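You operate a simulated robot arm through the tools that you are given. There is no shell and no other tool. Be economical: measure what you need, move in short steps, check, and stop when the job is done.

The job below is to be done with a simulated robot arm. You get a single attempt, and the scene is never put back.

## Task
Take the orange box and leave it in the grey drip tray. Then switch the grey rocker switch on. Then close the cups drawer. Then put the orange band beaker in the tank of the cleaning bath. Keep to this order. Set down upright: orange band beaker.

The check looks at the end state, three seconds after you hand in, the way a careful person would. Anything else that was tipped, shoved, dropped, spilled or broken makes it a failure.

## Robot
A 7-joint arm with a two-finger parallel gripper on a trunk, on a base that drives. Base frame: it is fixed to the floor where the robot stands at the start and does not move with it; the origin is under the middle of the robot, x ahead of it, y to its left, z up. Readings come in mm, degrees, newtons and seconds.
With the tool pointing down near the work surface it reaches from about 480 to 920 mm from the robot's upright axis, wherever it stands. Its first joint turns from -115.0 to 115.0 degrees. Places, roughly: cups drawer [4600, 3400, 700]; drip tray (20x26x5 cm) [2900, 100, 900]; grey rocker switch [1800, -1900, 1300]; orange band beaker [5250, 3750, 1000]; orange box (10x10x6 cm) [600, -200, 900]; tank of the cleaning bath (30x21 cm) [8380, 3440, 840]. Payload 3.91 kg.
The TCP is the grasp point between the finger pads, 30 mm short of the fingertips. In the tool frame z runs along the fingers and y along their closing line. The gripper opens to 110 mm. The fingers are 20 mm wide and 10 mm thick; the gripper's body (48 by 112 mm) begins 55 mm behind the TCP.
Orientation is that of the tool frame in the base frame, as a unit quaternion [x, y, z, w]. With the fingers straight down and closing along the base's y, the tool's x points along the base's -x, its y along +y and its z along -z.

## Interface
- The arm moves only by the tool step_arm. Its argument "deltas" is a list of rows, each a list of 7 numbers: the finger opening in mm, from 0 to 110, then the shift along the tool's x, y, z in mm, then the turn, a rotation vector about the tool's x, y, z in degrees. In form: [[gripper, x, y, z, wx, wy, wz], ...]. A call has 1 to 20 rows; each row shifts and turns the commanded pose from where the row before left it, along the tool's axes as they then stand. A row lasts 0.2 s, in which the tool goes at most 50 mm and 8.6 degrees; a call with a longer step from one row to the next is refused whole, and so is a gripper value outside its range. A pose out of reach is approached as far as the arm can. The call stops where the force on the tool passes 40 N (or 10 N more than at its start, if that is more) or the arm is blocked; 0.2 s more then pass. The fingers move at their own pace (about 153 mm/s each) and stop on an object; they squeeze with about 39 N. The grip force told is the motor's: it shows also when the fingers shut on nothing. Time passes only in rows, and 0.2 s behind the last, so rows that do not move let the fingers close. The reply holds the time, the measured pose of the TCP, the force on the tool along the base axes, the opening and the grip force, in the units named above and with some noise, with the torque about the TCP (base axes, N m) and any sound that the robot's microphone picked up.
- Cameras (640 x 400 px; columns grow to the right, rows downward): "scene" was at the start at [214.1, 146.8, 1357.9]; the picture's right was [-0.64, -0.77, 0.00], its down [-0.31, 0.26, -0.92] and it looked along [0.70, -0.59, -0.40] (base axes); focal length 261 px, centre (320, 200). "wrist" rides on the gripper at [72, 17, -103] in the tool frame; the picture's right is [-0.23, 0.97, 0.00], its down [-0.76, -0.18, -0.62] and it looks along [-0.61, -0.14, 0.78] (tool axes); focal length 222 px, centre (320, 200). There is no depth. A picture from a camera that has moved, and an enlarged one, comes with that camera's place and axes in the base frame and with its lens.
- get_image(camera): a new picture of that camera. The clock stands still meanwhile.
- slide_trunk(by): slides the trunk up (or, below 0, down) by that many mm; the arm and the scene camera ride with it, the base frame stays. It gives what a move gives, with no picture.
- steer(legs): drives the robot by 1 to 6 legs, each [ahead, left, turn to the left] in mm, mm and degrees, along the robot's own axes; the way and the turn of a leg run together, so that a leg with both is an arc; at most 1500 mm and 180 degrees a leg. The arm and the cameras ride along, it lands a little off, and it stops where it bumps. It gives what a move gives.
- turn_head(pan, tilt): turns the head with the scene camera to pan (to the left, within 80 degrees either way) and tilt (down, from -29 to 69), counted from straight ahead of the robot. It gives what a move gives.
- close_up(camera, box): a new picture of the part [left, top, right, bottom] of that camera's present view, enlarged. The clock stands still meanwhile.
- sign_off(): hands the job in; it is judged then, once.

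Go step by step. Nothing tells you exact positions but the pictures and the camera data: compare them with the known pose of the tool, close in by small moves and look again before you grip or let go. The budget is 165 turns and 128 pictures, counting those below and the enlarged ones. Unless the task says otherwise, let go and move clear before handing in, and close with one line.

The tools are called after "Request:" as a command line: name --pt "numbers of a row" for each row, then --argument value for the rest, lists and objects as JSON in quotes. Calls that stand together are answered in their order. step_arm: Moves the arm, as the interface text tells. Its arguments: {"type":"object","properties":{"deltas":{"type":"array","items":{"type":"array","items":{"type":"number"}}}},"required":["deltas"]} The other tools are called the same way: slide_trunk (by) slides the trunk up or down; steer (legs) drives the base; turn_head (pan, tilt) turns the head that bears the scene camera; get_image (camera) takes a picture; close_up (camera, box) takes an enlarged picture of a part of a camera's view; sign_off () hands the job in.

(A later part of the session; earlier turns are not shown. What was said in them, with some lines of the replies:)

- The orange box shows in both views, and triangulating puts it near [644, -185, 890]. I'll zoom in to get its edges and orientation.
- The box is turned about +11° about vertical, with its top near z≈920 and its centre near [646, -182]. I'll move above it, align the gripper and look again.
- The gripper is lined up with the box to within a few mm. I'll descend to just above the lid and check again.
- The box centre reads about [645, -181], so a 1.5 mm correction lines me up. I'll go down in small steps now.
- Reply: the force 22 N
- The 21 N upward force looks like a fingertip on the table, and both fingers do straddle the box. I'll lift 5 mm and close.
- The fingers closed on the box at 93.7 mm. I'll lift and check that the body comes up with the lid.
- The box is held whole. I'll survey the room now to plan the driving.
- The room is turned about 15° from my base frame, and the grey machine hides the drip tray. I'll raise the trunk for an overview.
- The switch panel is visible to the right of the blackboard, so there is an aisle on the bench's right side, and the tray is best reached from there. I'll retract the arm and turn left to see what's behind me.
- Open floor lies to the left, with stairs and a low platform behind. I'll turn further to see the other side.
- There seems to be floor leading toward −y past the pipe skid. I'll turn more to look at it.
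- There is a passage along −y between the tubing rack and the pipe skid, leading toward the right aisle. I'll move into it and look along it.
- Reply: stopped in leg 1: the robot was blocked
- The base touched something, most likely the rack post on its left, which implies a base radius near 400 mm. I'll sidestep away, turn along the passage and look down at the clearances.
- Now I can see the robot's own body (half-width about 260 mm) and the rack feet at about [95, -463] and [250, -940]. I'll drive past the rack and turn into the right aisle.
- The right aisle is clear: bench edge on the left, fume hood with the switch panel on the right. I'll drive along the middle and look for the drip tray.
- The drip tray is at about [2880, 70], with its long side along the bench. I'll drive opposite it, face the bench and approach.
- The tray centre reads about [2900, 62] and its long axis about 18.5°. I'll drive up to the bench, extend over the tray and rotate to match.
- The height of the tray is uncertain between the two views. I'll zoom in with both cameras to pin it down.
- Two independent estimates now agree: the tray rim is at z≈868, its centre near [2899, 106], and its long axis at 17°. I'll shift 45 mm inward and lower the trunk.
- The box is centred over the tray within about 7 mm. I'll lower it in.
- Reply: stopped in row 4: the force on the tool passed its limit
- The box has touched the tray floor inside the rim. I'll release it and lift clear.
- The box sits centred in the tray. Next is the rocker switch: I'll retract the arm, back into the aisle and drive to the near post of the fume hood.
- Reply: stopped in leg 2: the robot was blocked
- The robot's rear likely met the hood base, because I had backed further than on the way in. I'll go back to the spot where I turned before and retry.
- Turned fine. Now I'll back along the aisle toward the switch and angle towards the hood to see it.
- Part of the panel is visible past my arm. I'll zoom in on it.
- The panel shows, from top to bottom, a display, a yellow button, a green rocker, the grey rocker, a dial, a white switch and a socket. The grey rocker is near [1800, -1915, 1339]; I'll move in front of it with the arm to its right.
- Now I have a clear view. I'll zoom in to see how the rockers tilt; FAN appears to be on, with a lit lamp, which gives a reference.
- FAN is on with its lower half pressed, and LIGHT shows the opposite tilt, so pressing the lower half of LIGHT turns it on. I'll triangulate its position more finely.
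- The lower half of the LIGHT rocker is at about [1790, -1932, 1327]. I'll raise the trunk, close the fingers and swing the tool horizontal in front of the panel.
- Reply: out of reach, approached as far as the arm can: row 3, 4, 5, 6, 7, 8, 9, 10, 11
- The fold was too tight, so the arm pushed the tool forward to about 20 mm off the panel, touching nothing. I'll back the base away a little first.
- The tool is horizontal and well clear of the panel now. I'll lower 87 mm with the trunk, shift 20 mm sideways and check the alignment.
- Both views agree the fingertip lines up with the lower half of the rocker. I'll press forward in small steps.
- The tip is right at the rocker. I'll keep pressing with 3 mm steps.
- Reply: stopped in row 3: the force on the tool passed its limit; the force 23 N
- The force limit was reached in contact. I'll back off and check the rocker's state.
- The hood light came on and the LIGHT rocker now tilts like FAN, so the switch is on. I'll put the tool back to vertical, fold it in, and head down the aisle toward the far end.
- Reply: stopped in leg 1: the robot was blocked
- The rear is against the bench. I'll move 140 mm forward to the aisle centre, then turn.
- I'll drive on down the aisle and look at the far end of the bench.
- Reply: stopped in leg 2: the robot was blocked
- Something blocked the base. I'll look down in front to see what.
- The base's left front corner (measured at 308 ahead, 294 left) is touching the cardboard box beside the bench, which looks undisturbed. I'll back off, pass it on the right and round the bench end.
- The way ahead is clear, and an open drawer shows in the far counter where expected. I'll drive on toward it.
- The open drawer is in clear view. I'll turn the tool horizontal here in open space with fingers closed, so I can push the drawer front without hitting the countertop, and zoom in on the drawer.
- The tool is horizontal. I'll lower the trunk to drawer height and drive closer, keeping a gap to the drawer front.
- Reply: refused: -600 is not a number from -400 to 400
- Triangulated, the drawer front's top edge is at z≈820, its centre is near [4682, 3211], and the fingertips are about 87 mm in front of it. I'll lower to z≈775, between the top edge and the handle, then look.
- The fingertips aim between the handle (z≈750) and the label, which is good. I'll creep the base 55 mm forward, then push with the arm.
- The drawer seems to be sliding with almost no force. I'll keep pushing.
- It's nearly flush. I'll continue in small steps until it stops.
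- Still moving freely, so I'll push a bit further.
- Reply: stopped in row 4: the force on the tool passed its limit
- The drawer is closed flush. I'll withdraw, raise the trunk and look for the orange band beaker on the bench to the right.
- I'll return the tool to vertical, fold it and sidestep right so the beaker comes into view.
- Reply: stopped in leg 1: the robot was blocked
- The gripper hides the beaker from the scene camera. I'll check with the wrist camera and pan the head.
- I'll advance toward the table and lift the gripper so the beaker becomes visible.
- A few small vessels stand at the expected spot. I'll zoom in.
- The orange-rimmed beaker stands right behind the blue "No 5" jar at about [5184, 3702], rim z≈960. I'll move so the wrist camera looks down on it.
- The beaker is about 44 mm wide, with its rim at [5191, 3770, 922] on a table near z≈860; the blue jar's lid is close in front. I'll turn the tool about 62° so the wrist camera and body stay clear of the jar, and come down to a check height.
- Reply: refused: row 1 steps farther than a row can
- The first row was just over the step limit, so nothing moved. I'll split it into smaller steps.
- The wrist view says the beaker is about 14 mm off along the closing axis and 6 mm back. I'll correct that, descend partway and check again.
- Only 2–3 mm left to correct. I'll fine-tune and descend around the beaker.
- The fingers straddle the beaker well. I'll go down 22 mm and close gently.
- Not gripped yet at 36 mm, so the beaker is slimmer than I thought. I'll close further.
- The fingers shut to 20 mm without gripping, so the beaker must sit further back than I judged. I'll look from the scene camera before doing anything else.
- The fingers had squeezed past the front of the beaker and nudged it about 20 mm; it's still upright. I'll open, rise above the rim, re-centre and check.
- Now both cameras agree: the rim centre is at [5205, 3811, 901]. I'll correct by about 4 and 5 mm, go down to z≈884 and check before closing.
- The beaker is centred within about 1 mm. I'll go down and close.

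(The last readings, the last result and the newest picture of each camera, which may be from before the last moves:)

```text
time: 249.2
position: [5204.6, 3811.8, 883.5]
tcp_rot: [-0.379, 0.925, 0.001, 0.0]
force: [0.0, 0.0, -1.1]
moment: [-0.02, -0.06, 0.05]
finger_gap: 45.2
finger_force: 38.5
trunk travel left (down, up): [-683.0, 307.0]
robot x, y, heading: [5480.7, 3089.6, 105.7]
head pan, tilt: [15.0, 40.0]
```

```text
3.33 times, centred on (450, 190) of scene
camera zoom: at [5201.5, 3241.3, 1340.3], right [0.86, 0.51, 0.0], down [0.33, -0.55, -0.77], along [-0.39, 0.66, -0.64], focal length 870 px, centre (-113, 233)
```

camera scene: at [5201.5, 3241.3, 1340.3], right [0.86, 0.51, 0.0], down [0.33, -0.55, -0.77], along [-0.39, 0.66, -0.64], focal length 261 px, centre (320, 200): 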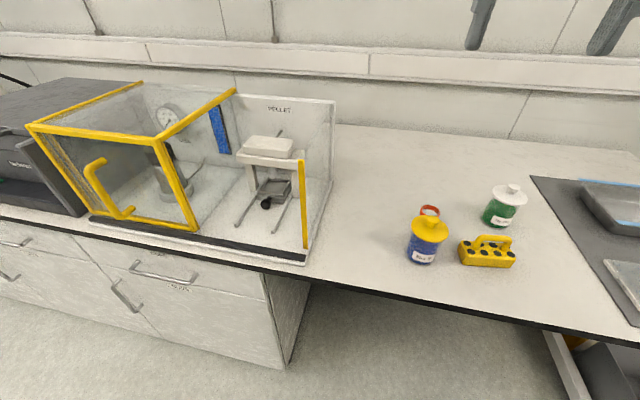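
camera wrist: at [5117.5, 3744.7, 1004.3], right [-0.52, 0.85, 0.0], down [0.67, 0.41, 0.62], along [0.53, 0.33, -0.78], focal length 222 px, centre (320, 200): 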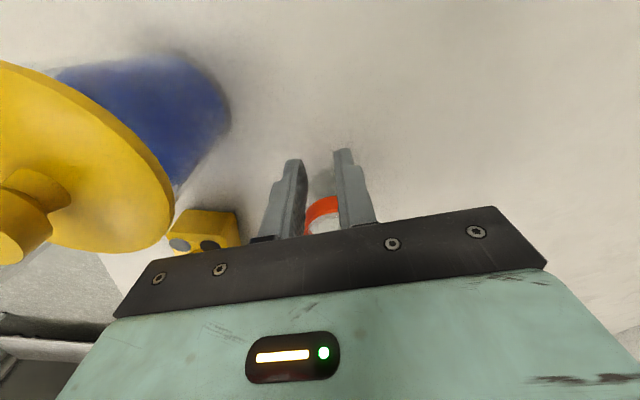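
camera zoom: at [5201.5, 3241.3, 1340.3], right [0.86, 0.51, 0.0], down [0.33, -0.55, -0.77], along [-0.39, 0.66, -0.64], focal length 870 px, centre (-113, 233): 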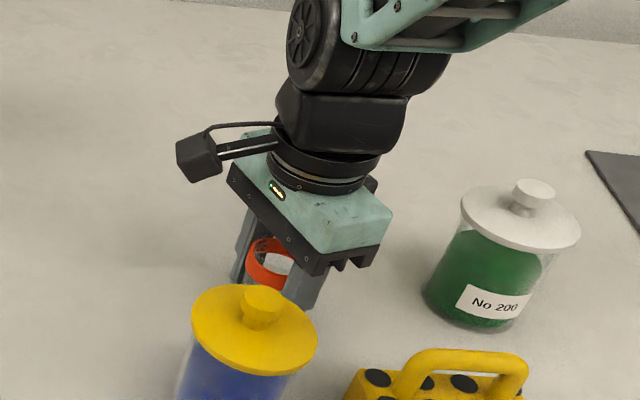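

Gripped at 45.2 mm. I'll lift straight up, fold in over the table and check.

Request:
step_arm --pt "34 0 0 -15 0 0 0" --pt "34 0 0 -30 0 0 0" --pt "34 0 0 -40 0 0 0" --pt "34 0 0 -40 0 0 0" --pt "34 0 0 -40 0 0 0" --pt "34 0 0 -40 0 0 0" --pt "34 0 0 -40 0 0 0" --pt "34 0 0 0 0 0 0"

Request:
get_image --camera "scene"

```text
time: 251.0
position: [5203.5, 3812.0, 1128.8]
tcp_rot: [-0.379, 0.926, 0.001, 0.0]
force: [0.2, 0.0, -1.4]
moment: [-0.03, -0.02, 0.01]
finger_gap: 45.0
finger_force: 38.7
trunk travel left (down, up): [-683.0, 307.0]
robot x, y, heading: [5480.4, 3085.9, 105.8]
head pan, tilt: [15.0, 40.0]
```

```text
23 pictures are left
camera scene: at [5201.4, 3241.3, 1340.3], right [0.86, 0.51, 0.0], down [0.33, -0.55, -0.77], along [-0.39, 0.66, -0.64], focal length 261 px, centre (320, 200)
```

scene: 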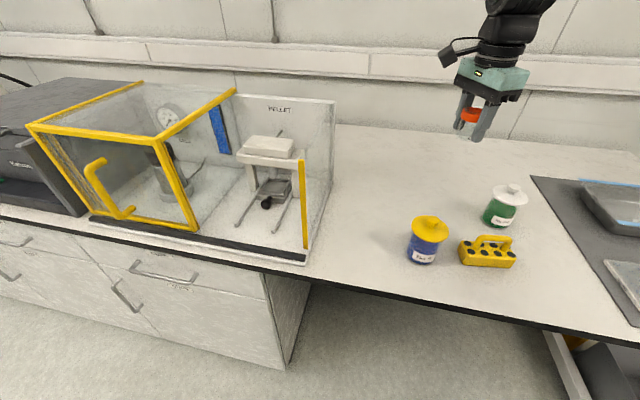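

The beaker is held and everything else stands undisturbed. I'll fold in, turn toward the far room end and look for the cleaning bath.

Request:
step_arm --pt "34 19 -34 0 0 0 0" --pt "34 19 -34 0 0 0 0" --pt "34 19 -34 0 0 0 0" --pt "34 19 -34 0 0 0 0" --pt "34 19 -34 0 0 0 0" --pt "34 19 -34 0 0 0 0" --pt "34 19 -34 0 0 0 0" --pt "34 0 0 0 0 0 -7.75" --pt "34 0 0 0 0 0 -7.75" --pt "34 0 0 0 0 0 -7.75" --pt "34 0 0 0 0 0 -7.75" --pt "34 0 0 0 0 0 -7.75" --pt "34 0 0 0 0 0 -7.75" --pt "34 0 0 0 0 0 -7.75" --pt "34 0 0 0 0 0 -7.75" --pt "34 0 0 0 0 0 0"

Request:
steer --legs '[[-60, 0, 0], [0, 0, -89]]'

Request:
turn_head --pan -10 --tilt 20

Request:
get_image --camera "scene"

```text
time: 254.4
position: [5277.4, 3549.5, 1127.5]
tcp_rot: [0.802, -0.597, -0.002, -0.001]
force: [-0.7, -0.6, -0.1]
moment: [-0.02, 0.01, -0.01]
finger_gap: 44.5
finger_force: 39.5
trunk travel left (down, up): [-683.0, 307.0]
robot x, y, heading: [5477.7, 3088.4, 105.6]
head pan, tilt: [15.0, 40.0]
```

```text
time: 259.1
position: [5952.8, 3245.1, 1126.9]
tcp_rot: [-0.156, 0.988, 0.0, 0.002]
force: [-0.1, -0.2, 0.2]
moment: [-0.02, 0.01, -0.01]
finger_gap: 41.9
finger_force: 39.3
trunk travel left (down, up): [-683.0, 307.0]
robot x, y, heading: [5497.0, 3027.0, 17.3]
head pan, tilt: [15.0, 40.0]
```

```text
time: 260.0
position: [5954.8, 3245.2, 1127.5]
tcp_rot: [-0.156, 0.988, 0.0, 0.002]
force: [-0.3, 0.3, -0.1]
moment: [-0.03, -0.02, 0.03]
finger_gap: 42.2
finger_force: 38.9
trunk travel left (down, up): [-683.0, 307.0]
robot x, y, heading: [5497.8, 3026.5, 17.4]
head pan, tilt: [-10.0, 20.0]
```

```text
22 pictures are left
camera scene: at [5664.3, 3279.9, 1371.7], right [0.13, -0.99, 0.0], down [-0.34, -0.04, -0.94], along [0.93, 0.12, -0.34], focal length 261 px, centre (320, 200)
```

scene: 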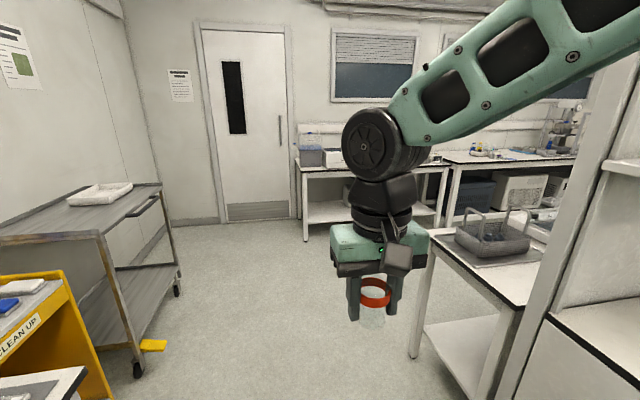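

The grip gap dropped from 45 to 42 mm; I'll check whether the beaker shifted in the fingers.

Request:
close_up --camera "scene" --box '[325, 220, 445, 345]'

Request:
close_up --camera "wrist" --box '[220, 90, 420, 250]'

```text
3.20 times, centred on (385, 282) of scene
camera zoom: at [5664.3, 3279.9, 1371.7], right [0.13, -0.99, 0.0], down [-0.34, -0.04, -0.94], along [0.93, 0.12, -0.34], focal length 835 px, centre (112, -64)
```

zoom: 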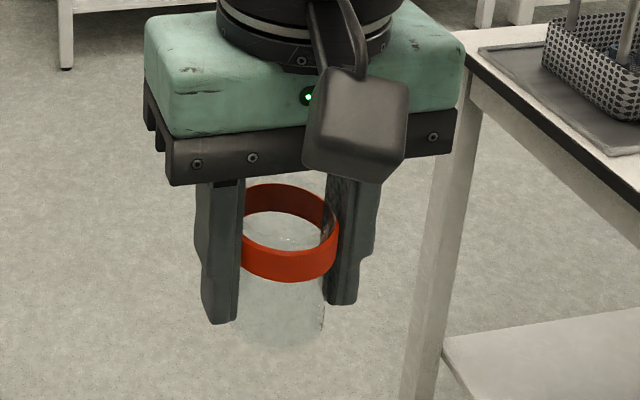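

```text
2.50 times, centred on (320, 170) of wrist
camera zoom: at [5879.5, 3237.9, 1230.0], right [-0.08, 1.0, 0.0], down [0.78, 0.07, 0.63], along [0.62, 0.05, -0.78], focal length 555 px, centre (320, 275)
```

zoom: 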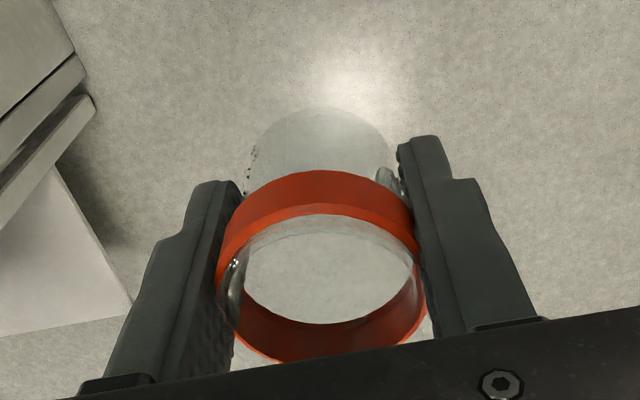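

The beaker is held upright. The bath should be on the table at the far wall; I'll drive down this aisle and look.

Request:
steer --legs '[[300, 80, 0], [1200, 0, 0]]'

Request:
turn_head --pan -5 --tilt 25

Request:
get_image --camera "scene"

```text
time: 267.8
position: [7363.3, 3771.4, 1127.1]
tcp_rot: [-0.158, 0.987, 0.0, 0.001]
force: [0.3, -0.5, 0.6]
moment: [-0.01, -0.03, 0.0]
finger_gap: 42.1
finger_force: 39.4
trunk travel left (down, up): [-683.0, 307.0]
robot x, y, heading: [6906.8, 3553.2, 17.1]
head pan, tilt: [-10.0, 20.0]
```

```text
time: 268.5
position: [7363.3, 3770.8, 1128.8]
tcp_rot: [-0.158, 0.987, 0.001, 0.002]
force: [-0.2, 0.1, 0.1]
moment: [0.04, 0.05, 0.02]
finger_gap: 42.1
finger_force: 38.8
trunk travel left (down, up): [-683.0, 307.0]
robot x, y, heading: [6903.6, 3553.7, 17.4]
head pan, tilt: [-5.0, 25.0]
```

```text
19 pictures are left
camera scene: at [7071.3, 3813.1, 1363.7], right [0.22, -0.98, 0.0], down [-0.41, -0.09, -0.91], along [0.89, 0.2, -0.42], focal length 261 px, centre (320, 200)
```

scene: 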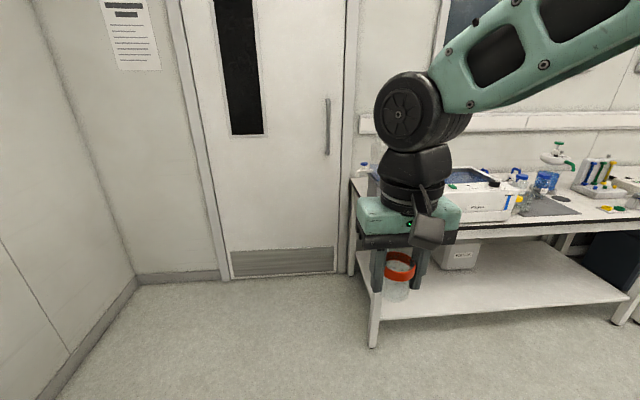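

The white cleaning bath is on the far table, just behind my gripper in this view. I'll sidestep right and lift the arm to see into it.

Request:
step_arm --pt "34 0 0 -40 0 0 0" --pt "34 0 0 -40 0 0 0" --pt "34 0 0 -40 0 0 0" --pt "34 0 0 -40 0 0 0" --pt "34 0 0 0 0 0 0"

Request:
steer --legs '[[400, -690, 0]]'

Request:
turn_head --pan -5 --tilt 38

Request:
get_image --camera "scene"

```text
time: 269.7
position: [7363.7, 3768.6, 1287.8]
tcp_rot: [-0.158, 0.987, 0.0, 0.001]
force: [-0.1, -0.6, -0.5]
moment: [-0.02, 0.02, 0.01]
finger_gap: 42.0
finger_force: 39.5
trunk travel left (down, up): [-683.0, 307.0]
robot x, y, heading: [6904.6, 3551.3, 17.7]
head pan, tilt: [-5.0, 25.0]
```

```text
time: 274.0
position: [7954.5, 3227.2, 1288.6]
tcp_rot: [-0.157, 0.988, 0.0, 0.001]
force: [-0.3, -0.3, -0.9]
moment: [0.0, -0.04, 0.01]
finger_gap: 41.9
finger_force: 39.0
trunk travel left (down, up): [-683.0, 307.0]
robot x, y, heading: [7500.6, 3011.8, 17.4]
head pan, tilt: [-5.0, 25.0]
```

```text
time: 274.7
position: [7954.0, 3227.0, 1287.6]
tcp_rot: [-0.157, 0.988, 0.0, 0.001]
force: [1.3, -0.9, -0.3]
moment: [-0.04, -0.01, 0.03]
finger_gap: 42.0
finger_force: 38.8
trunk travel left (down, up): [-683.0, 307.0]
robot x, y, heading: [7493.3, 3012.8, 17.6]
head pan, tilt: [-5.0, 38.0]
```

```text
18 pictures are left
camera scene: at [7657.6, 3270.0, 1343.4], right [0.21, -0.98, 0.0], down [-0.6, -0.13, -0.79], along [0.77, 0.17, -0.62], focal length 261 px, centre (320, 200)
```

scene: 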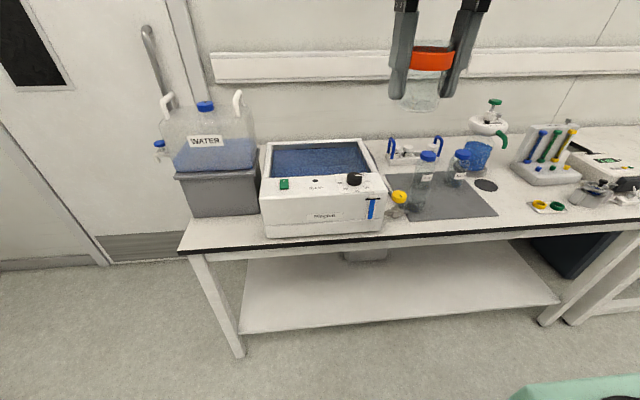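

The bath is clear: a tank filled with liquid, control panel in front. I'll zoom in to locate its rim corners.

Request:
close_up --camera "scene" --box '[240, 120, 410, 245]'

```text
3.20 times, centred on (325, 182) of scene
camera zoom: at [7657.6, 3270.0, 1343.4], right [0.21, -0.98, 0.0], down [-0.6, -0.13, -0.79], along [0.77, 0.17, -0.62], focal length 835 px, centre (304, 256)
```

zoom: 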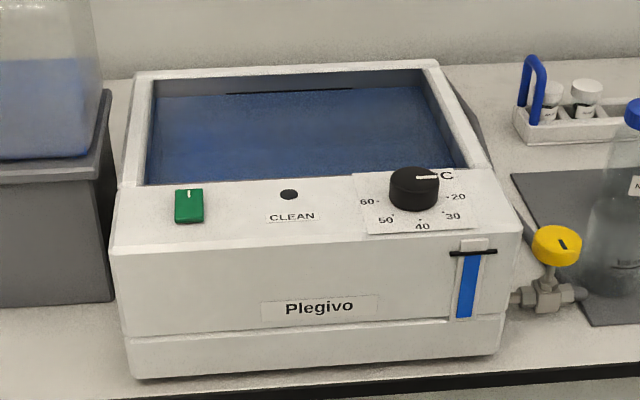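

The tank opening is centred at about [8382, 3439], rim z≈935, matching the given place. I'll drive 270 mm closer, extend over it and lower to a safe height.

Request:
steer --legs '[[270, 0, 0]]'

Request:
step_arm --pt "34 -36 12 0 0 0 0" --pt "34 -36 12 0 0 0 0" --pt "34 -36 12 0 0 0 0" --pt "34 -36 12 0 0 0 0" --pt "34 -36 12 0 0 0 0" --pt "34 -33 12 0 0 0 0" --pt "34 0 0 40 0 0 0" --pt "34 0 0 40 0 0 0" --pt "34 0 0 40 0 0 0" --pt "34 0 0 40 0 0 0" --pt "34 0 0 30 0 0 0" --pt "34 0 0 0 0 0 0"

Request:
get_image --camera "wrist"

Request:
turn_head --pan -5 --tilt 45

Request:
get_image --camera "scene"

```text
time: 276.6
position: [8212.3, 3307.7, 1286.7]
tcp_rot: [-0.157, 0.988, 0.0, 0.001]
force: [1.5, 0.2, -0.4]
moment: [0.01, 0.01, 0.0]
finger_gap: 41.8
finger_force: 39.0
trunk travel left (down, up): [-683.0, 307.0]
robot x, y, heading: [7755.3, 3093.6, 17.2]
head pan, tilt: [-5.0, 38.0]
```

```text
time: 279.2
position: [8393.6, 3442.3, 1096.1]
tcp_rot: [-0.156, 0.988, 0.0, 0.002]
force: [-0.4, 0.2, -0.4]
moment: [0.02, 0.0, -0.01]
finger_gap: 42.1
finger_force: 38.7
trunk travel left (down, up): [-683.0, 307.0]
robot x, y, heading: [7754.0, 3091.9, 17.3]
head pan, tilt: [-5.0, 38.0]
```

```text
16 pictures are left
camera wrist: at [8319.2, 3435.5, 1199.5], right [-0.09, 1.0, 0.0], down [0.78, 0.07, 0.63], along [0.62, 0.05, -0.78], focal length 222 px, centre (320, 200)
```

wrist: 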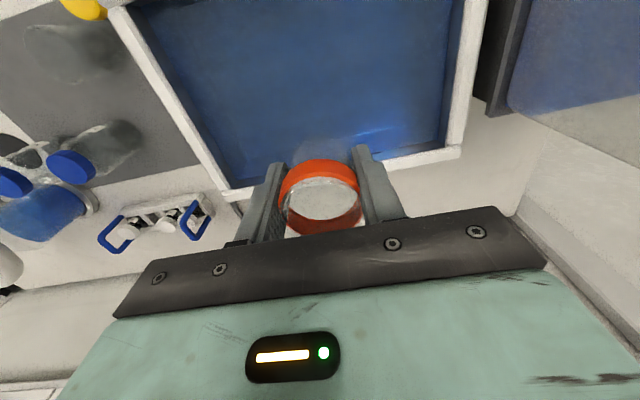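

```text
time: 279.9
position: [8394.1, 3441.9, 1096.2]
tcp_rot: [-0.157, 0.988, 0.0, 0.002]
force: [-0.4, 0.6, -0.3]
moment: [-0.02, 0.02, -0.01]
finger_gap: 42.0
finger_force: 39.5
trunk travel left (down, up): [-683.0, 307.0]
robot x, y, heading: [7755.9, 3095.1, 17.4]
head pan, tilt: [-5.0, 45.0]
```

```text
15 pictures are left
camera scene: at [7911.5, 3349.6, 1333.1], right [0.21, -0.98, 0.0], down [-0.69, -0.15, -0.71], along [0.69, 0.15, -0.71], focal length 261 px, centre (320, 200)
```

scene: 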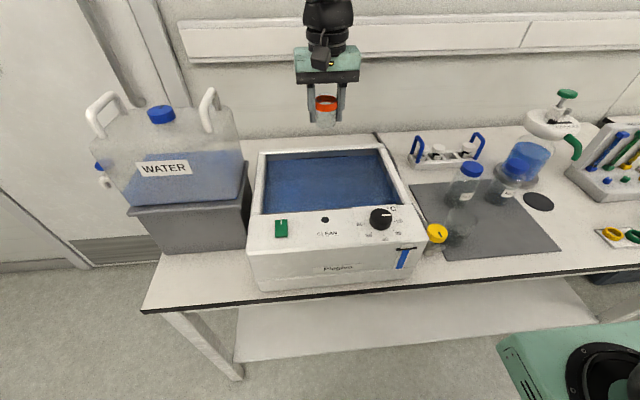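

I'm well inside the opening, with about 90 mm to the back wall and 120 mm to the front. I'll lower into the tank, slowly toward the floor.

Request:
step_arm --pt "34 0 -10 40 0 0 0" --pt "34 0 0 40 0 0 0" --pt "34 0 0 40 0 0 0" --pt "34 0 0 30 0 0 0" --pt "34 0 0 10 0 0 0" --pt "34 0 0 8 0 0 0" --pt "34 0 0 6 0 0 0" --pt "34 0 0 0 0 0 0"

Request:
close_up --camera "scene" --box '[230, 60, 450, 280]'

Request:
get_image --camera "wrist"

```text
time: 281.7
position: [8398.1, 3432.9, 923.6]
tcp_rot: [-0.157, 0.988, 0.0, 0.001]
force: [-0.3, -0.1, 0.0]
moment: [0.02, -0.01, 0.03]
finger_gap: 42.2
finger_force: 38.8
trunk travel left (down, up): [-683.0, 307.0]
robot x, y, heading: [7754.5, 3090.0, 17.4]
head pan, tilt: [-5.0, 45.0]
```

```text
1.82 times, centred on (340, 170) of scene
camera zoom: at [7911.5, 3349.6, 1333.1], right [0.21, -0.98, 0.0], down [-0.69, -0.15, -0.71], along [0.69, 0.15, -0.71], focal length 474 px, centre (284, 254)
```

zoom: 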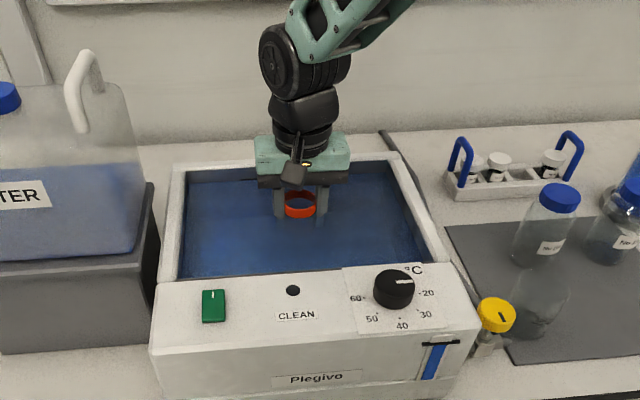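

```text
13 pictures are left
camera wrist: at [8323.1, 3426.3, 1026.5], right [-0.09, 1.0, 0.0], down [0.78, 0.07, 0.63], along [0.62, 0.05, -0.78], focal length 222 px, centre (320, 200)
```

wrist: 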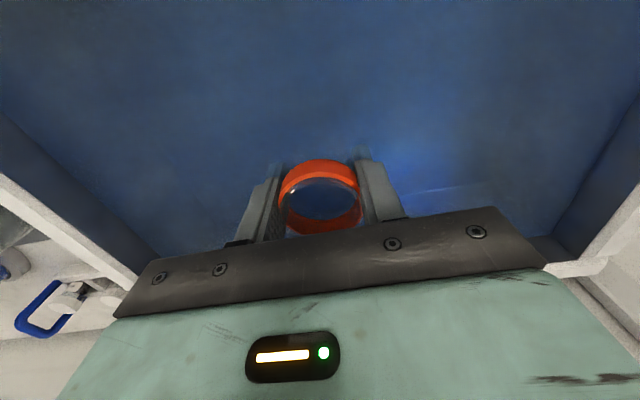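

The beaker is entering the liquid, well clear of the walls. I'll continue down in small steps until it touches the floor.

Request:
step_arm --pt "34 0 0 5 0 0 0" --pt "34 0 0 5 0 0 0" --pt "34 0 0 4 0 0 0" --pt "34 0 0 4 0 0 0" --pt "34 0 0 4 0 0 0" --pt "34 0 0 4 0 0 0" --pt "34 0 0 3 0 0 0" --pt "34 0 0 0 0 0 0"

```text
time: 283.5
position: [8397.7, 3432.8, 895.0]
tcp_rot: [-0.157, 0.988, 0.0, 0.002]
force: [-0.4, -0.6, -0.9]
moment: [-0.01, -0.01, 0.0]
finger_gap: 42.1
finger_force: 38.6
trunk travel left (down, up): [-683.0, 307.0]
robot x, y, heading: [7758.4, 3098.6, 17.4]
head pan, tilt: [-5.0, 45.0]
```

Request:
step_arm --pt "34 0 0 3 0 0 0" --pt "34 0 0 3 0 0 0" --pt "34 0 0 3 0 0 0" --pt "34 0 0 3 0 0 0" --pt "34 0 0 3 0 0 0" --pt "34 0 0 0 0 0 0"

Request:
close_up --camera "scene" --box '[270, 90, 410, 230]'

```text
time: 284.9
position: [8399.8, 3433.1, 883.9]
tcp_rot: [-0.156, 0.988, 0.002, 0.005]
force: [-2.3, -1.9, 18.9]
moment: [-0.16, 0.22, 0.01]
finger_gap: 41.9
finger_force: 38.5
trunk travel left (down, up): [-683.0, 307.0]
robot x, y, heading: [7754.4, 3097.2, 17.2]
head pan, tilt: [-5.0, 45.0]
stopped in row 6: the force on the tool passed its limit (the readings are from after the stop); the commanded pose is now the measured one
```

```text
2.86 times, centred on (340, 160) of scene
camera zoom: at [7910.7, 3349.1, 1333.1], right [0.21, -0.98, 0.0], down [-0.69, -0.15, -0.71], along [0.69, 0.15, -0.71], focal length 746 px, centre (263, 314)
```

zoom: 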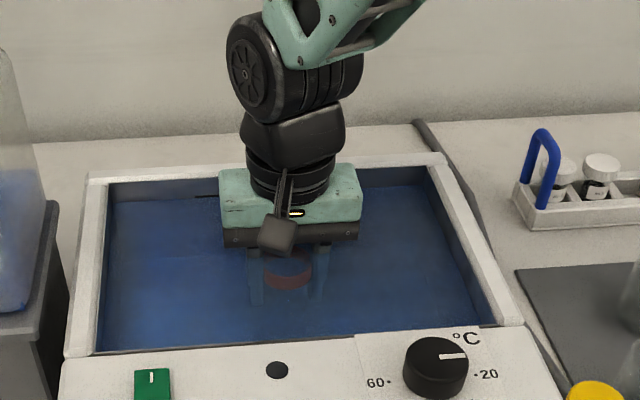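

The beaker has touched the tank floor, with the contact centred under the TCP. I'll ease off 1 mm, open gradually and rise straight up.

Request:
step_arm --pt "34 0 0 -1 0 0 0" --pt "44 0 0 0 0 0 0" --pt "50 0 0 0 0 0 0" --pt "60 0 0 0 0 0 0" --pt "70 0 0 0 0 0 0" --pt "74 0 0 0 0 0 0" --pt "74 0 0 0 0 0 0" --pt "74 0 0 -10 0 0 0" --pt "74 0 0 -15 0 0 0" --pt "74 0 0 -25 0 0 0" --pt "74 0 0 -40 0 0 0" --pt "74 0 0 -40 0 0 0" --pt "74 0 0 -40 0 0 0" --pt "74 0 0 0 0 0 0"

Request:
close_up --camera "scene" --box '[230, 60, 450, 280]'

Request:
get_image --camera "wrist"

```text
time: 287.9
position: [8397.6, 3432.4, 1054.7]
tcp_rot: [-0.156, 0.988, 0.001, 0.003]
force: [0.2, 0.2, -0.3]
moment: [0.01, 0.01, 0.0]
finger_gap: 74.0
finger_force: 0.0
trunk travel left (down, up): [-683.0, 307.0]
robot x, y, heading: [7753.0, 3090.5, 17.4]
head pan, tilt: [-5.0, 45.0]
```

```text
1.82 times, centred on (340, 170) of scene
camera zoom: at [7911.5, 3349.6, 1333.0], right [0.21, -0.98, 0.0], down [-0.69, -0.15, -0.71], along [0.69, 0.15, -0.71], focal length 474 px, centre (284, 254)
```

zoom: 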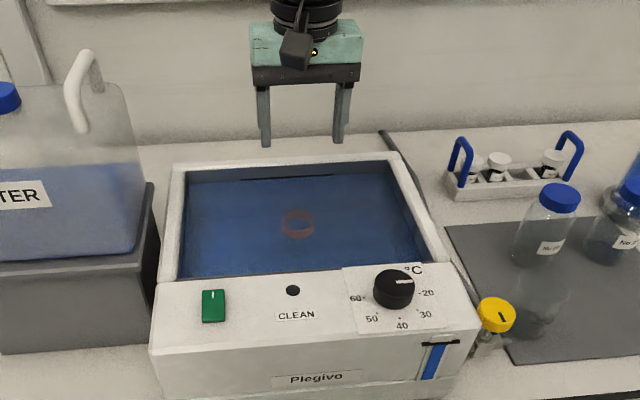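

```text
10 pictures are left
camera wrist: at [8322.8, 3426.0, 1156.9], right [-0.08, 1.0, 0.0], down [0.78, 0.06, 0.63], along [0.63, 0.05, -0.78], focal length 222 px, centre (320, 200)
```

wrist: 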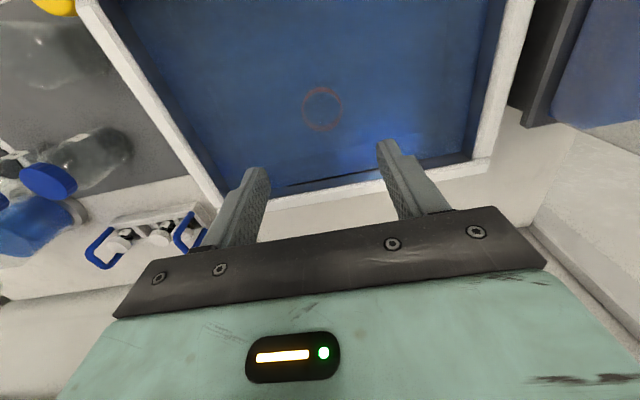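

The ring shows round from above and level from the side, so the beaker is standing upright on the tank floor. I'll raise the arm and pull back clear, then take one last look.

Request:
step_arm --pt "74 0 0 -40 0 0 0" --pt "74 0 0 -40 0 0 0" --pt "74 0 0 -40 0 0 0" --pt "74 40 0 0 0 0 0" --pt "74 40 0 0 0 0 0" --pt "74 40 0 0 0 0 0" --pt "74 40 0 0 0 0 0" --pt "74 0 0 0 0 0 0"

Request:
close_up --camera "scene" --box '[250, 130, 410, 230]'

```text
time: 289.7
position: [8246.0, 3381.3, 1173.5]
tcp_rot: [-0.157, 0.988, 0.001, 0.003]
force: [0.8, -0.9, 0.3]
moment: [0.03, 0.04, -0.01]
finger_gap: 73.6
finger_force: 0.1
trunk travel left (down, up): [-683.0, 307.0]
robot x, y, heading: [7756.1, 3090.7, 17.2]
head pan, tilt: [-5.0, 45.0]
```

```text
4.00 times, centred on (330, 180) of scene
camera zoom: at [7911.5, 3349.6, 1333.1], right [0.21, -0.98, 0.0], down [-0.69, -0.15, -0.71], along [0.69, 0.15, -0.71], focal length 1044 px, centre (280, 280)
```

zoom: 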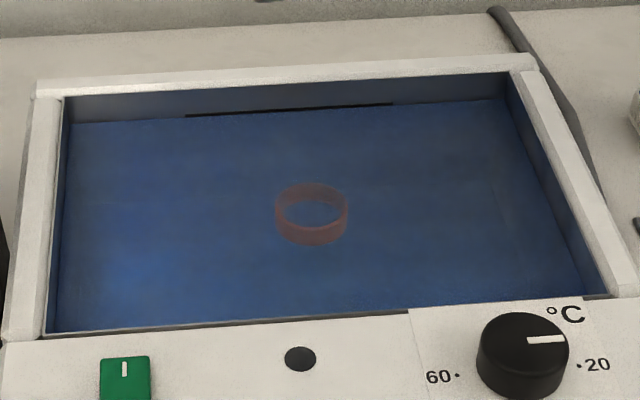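

The beaker stands upright in the tank and the arm is clear, so all four jobs are done in order. I'm handing in.

Request:
sign_off

```text
The job is handed in.
```

The orange box is in the grey drip tray, the grey rocker switch is on, the cups drawer is closed, and the orange band beaker stands upright in the cleaning bath tank. I did them in that order. My base bumped the cardboard box by the bench (it looked unmoved), and I nudged the beaker about 20 mm on the table before gripping it, without tipping it.
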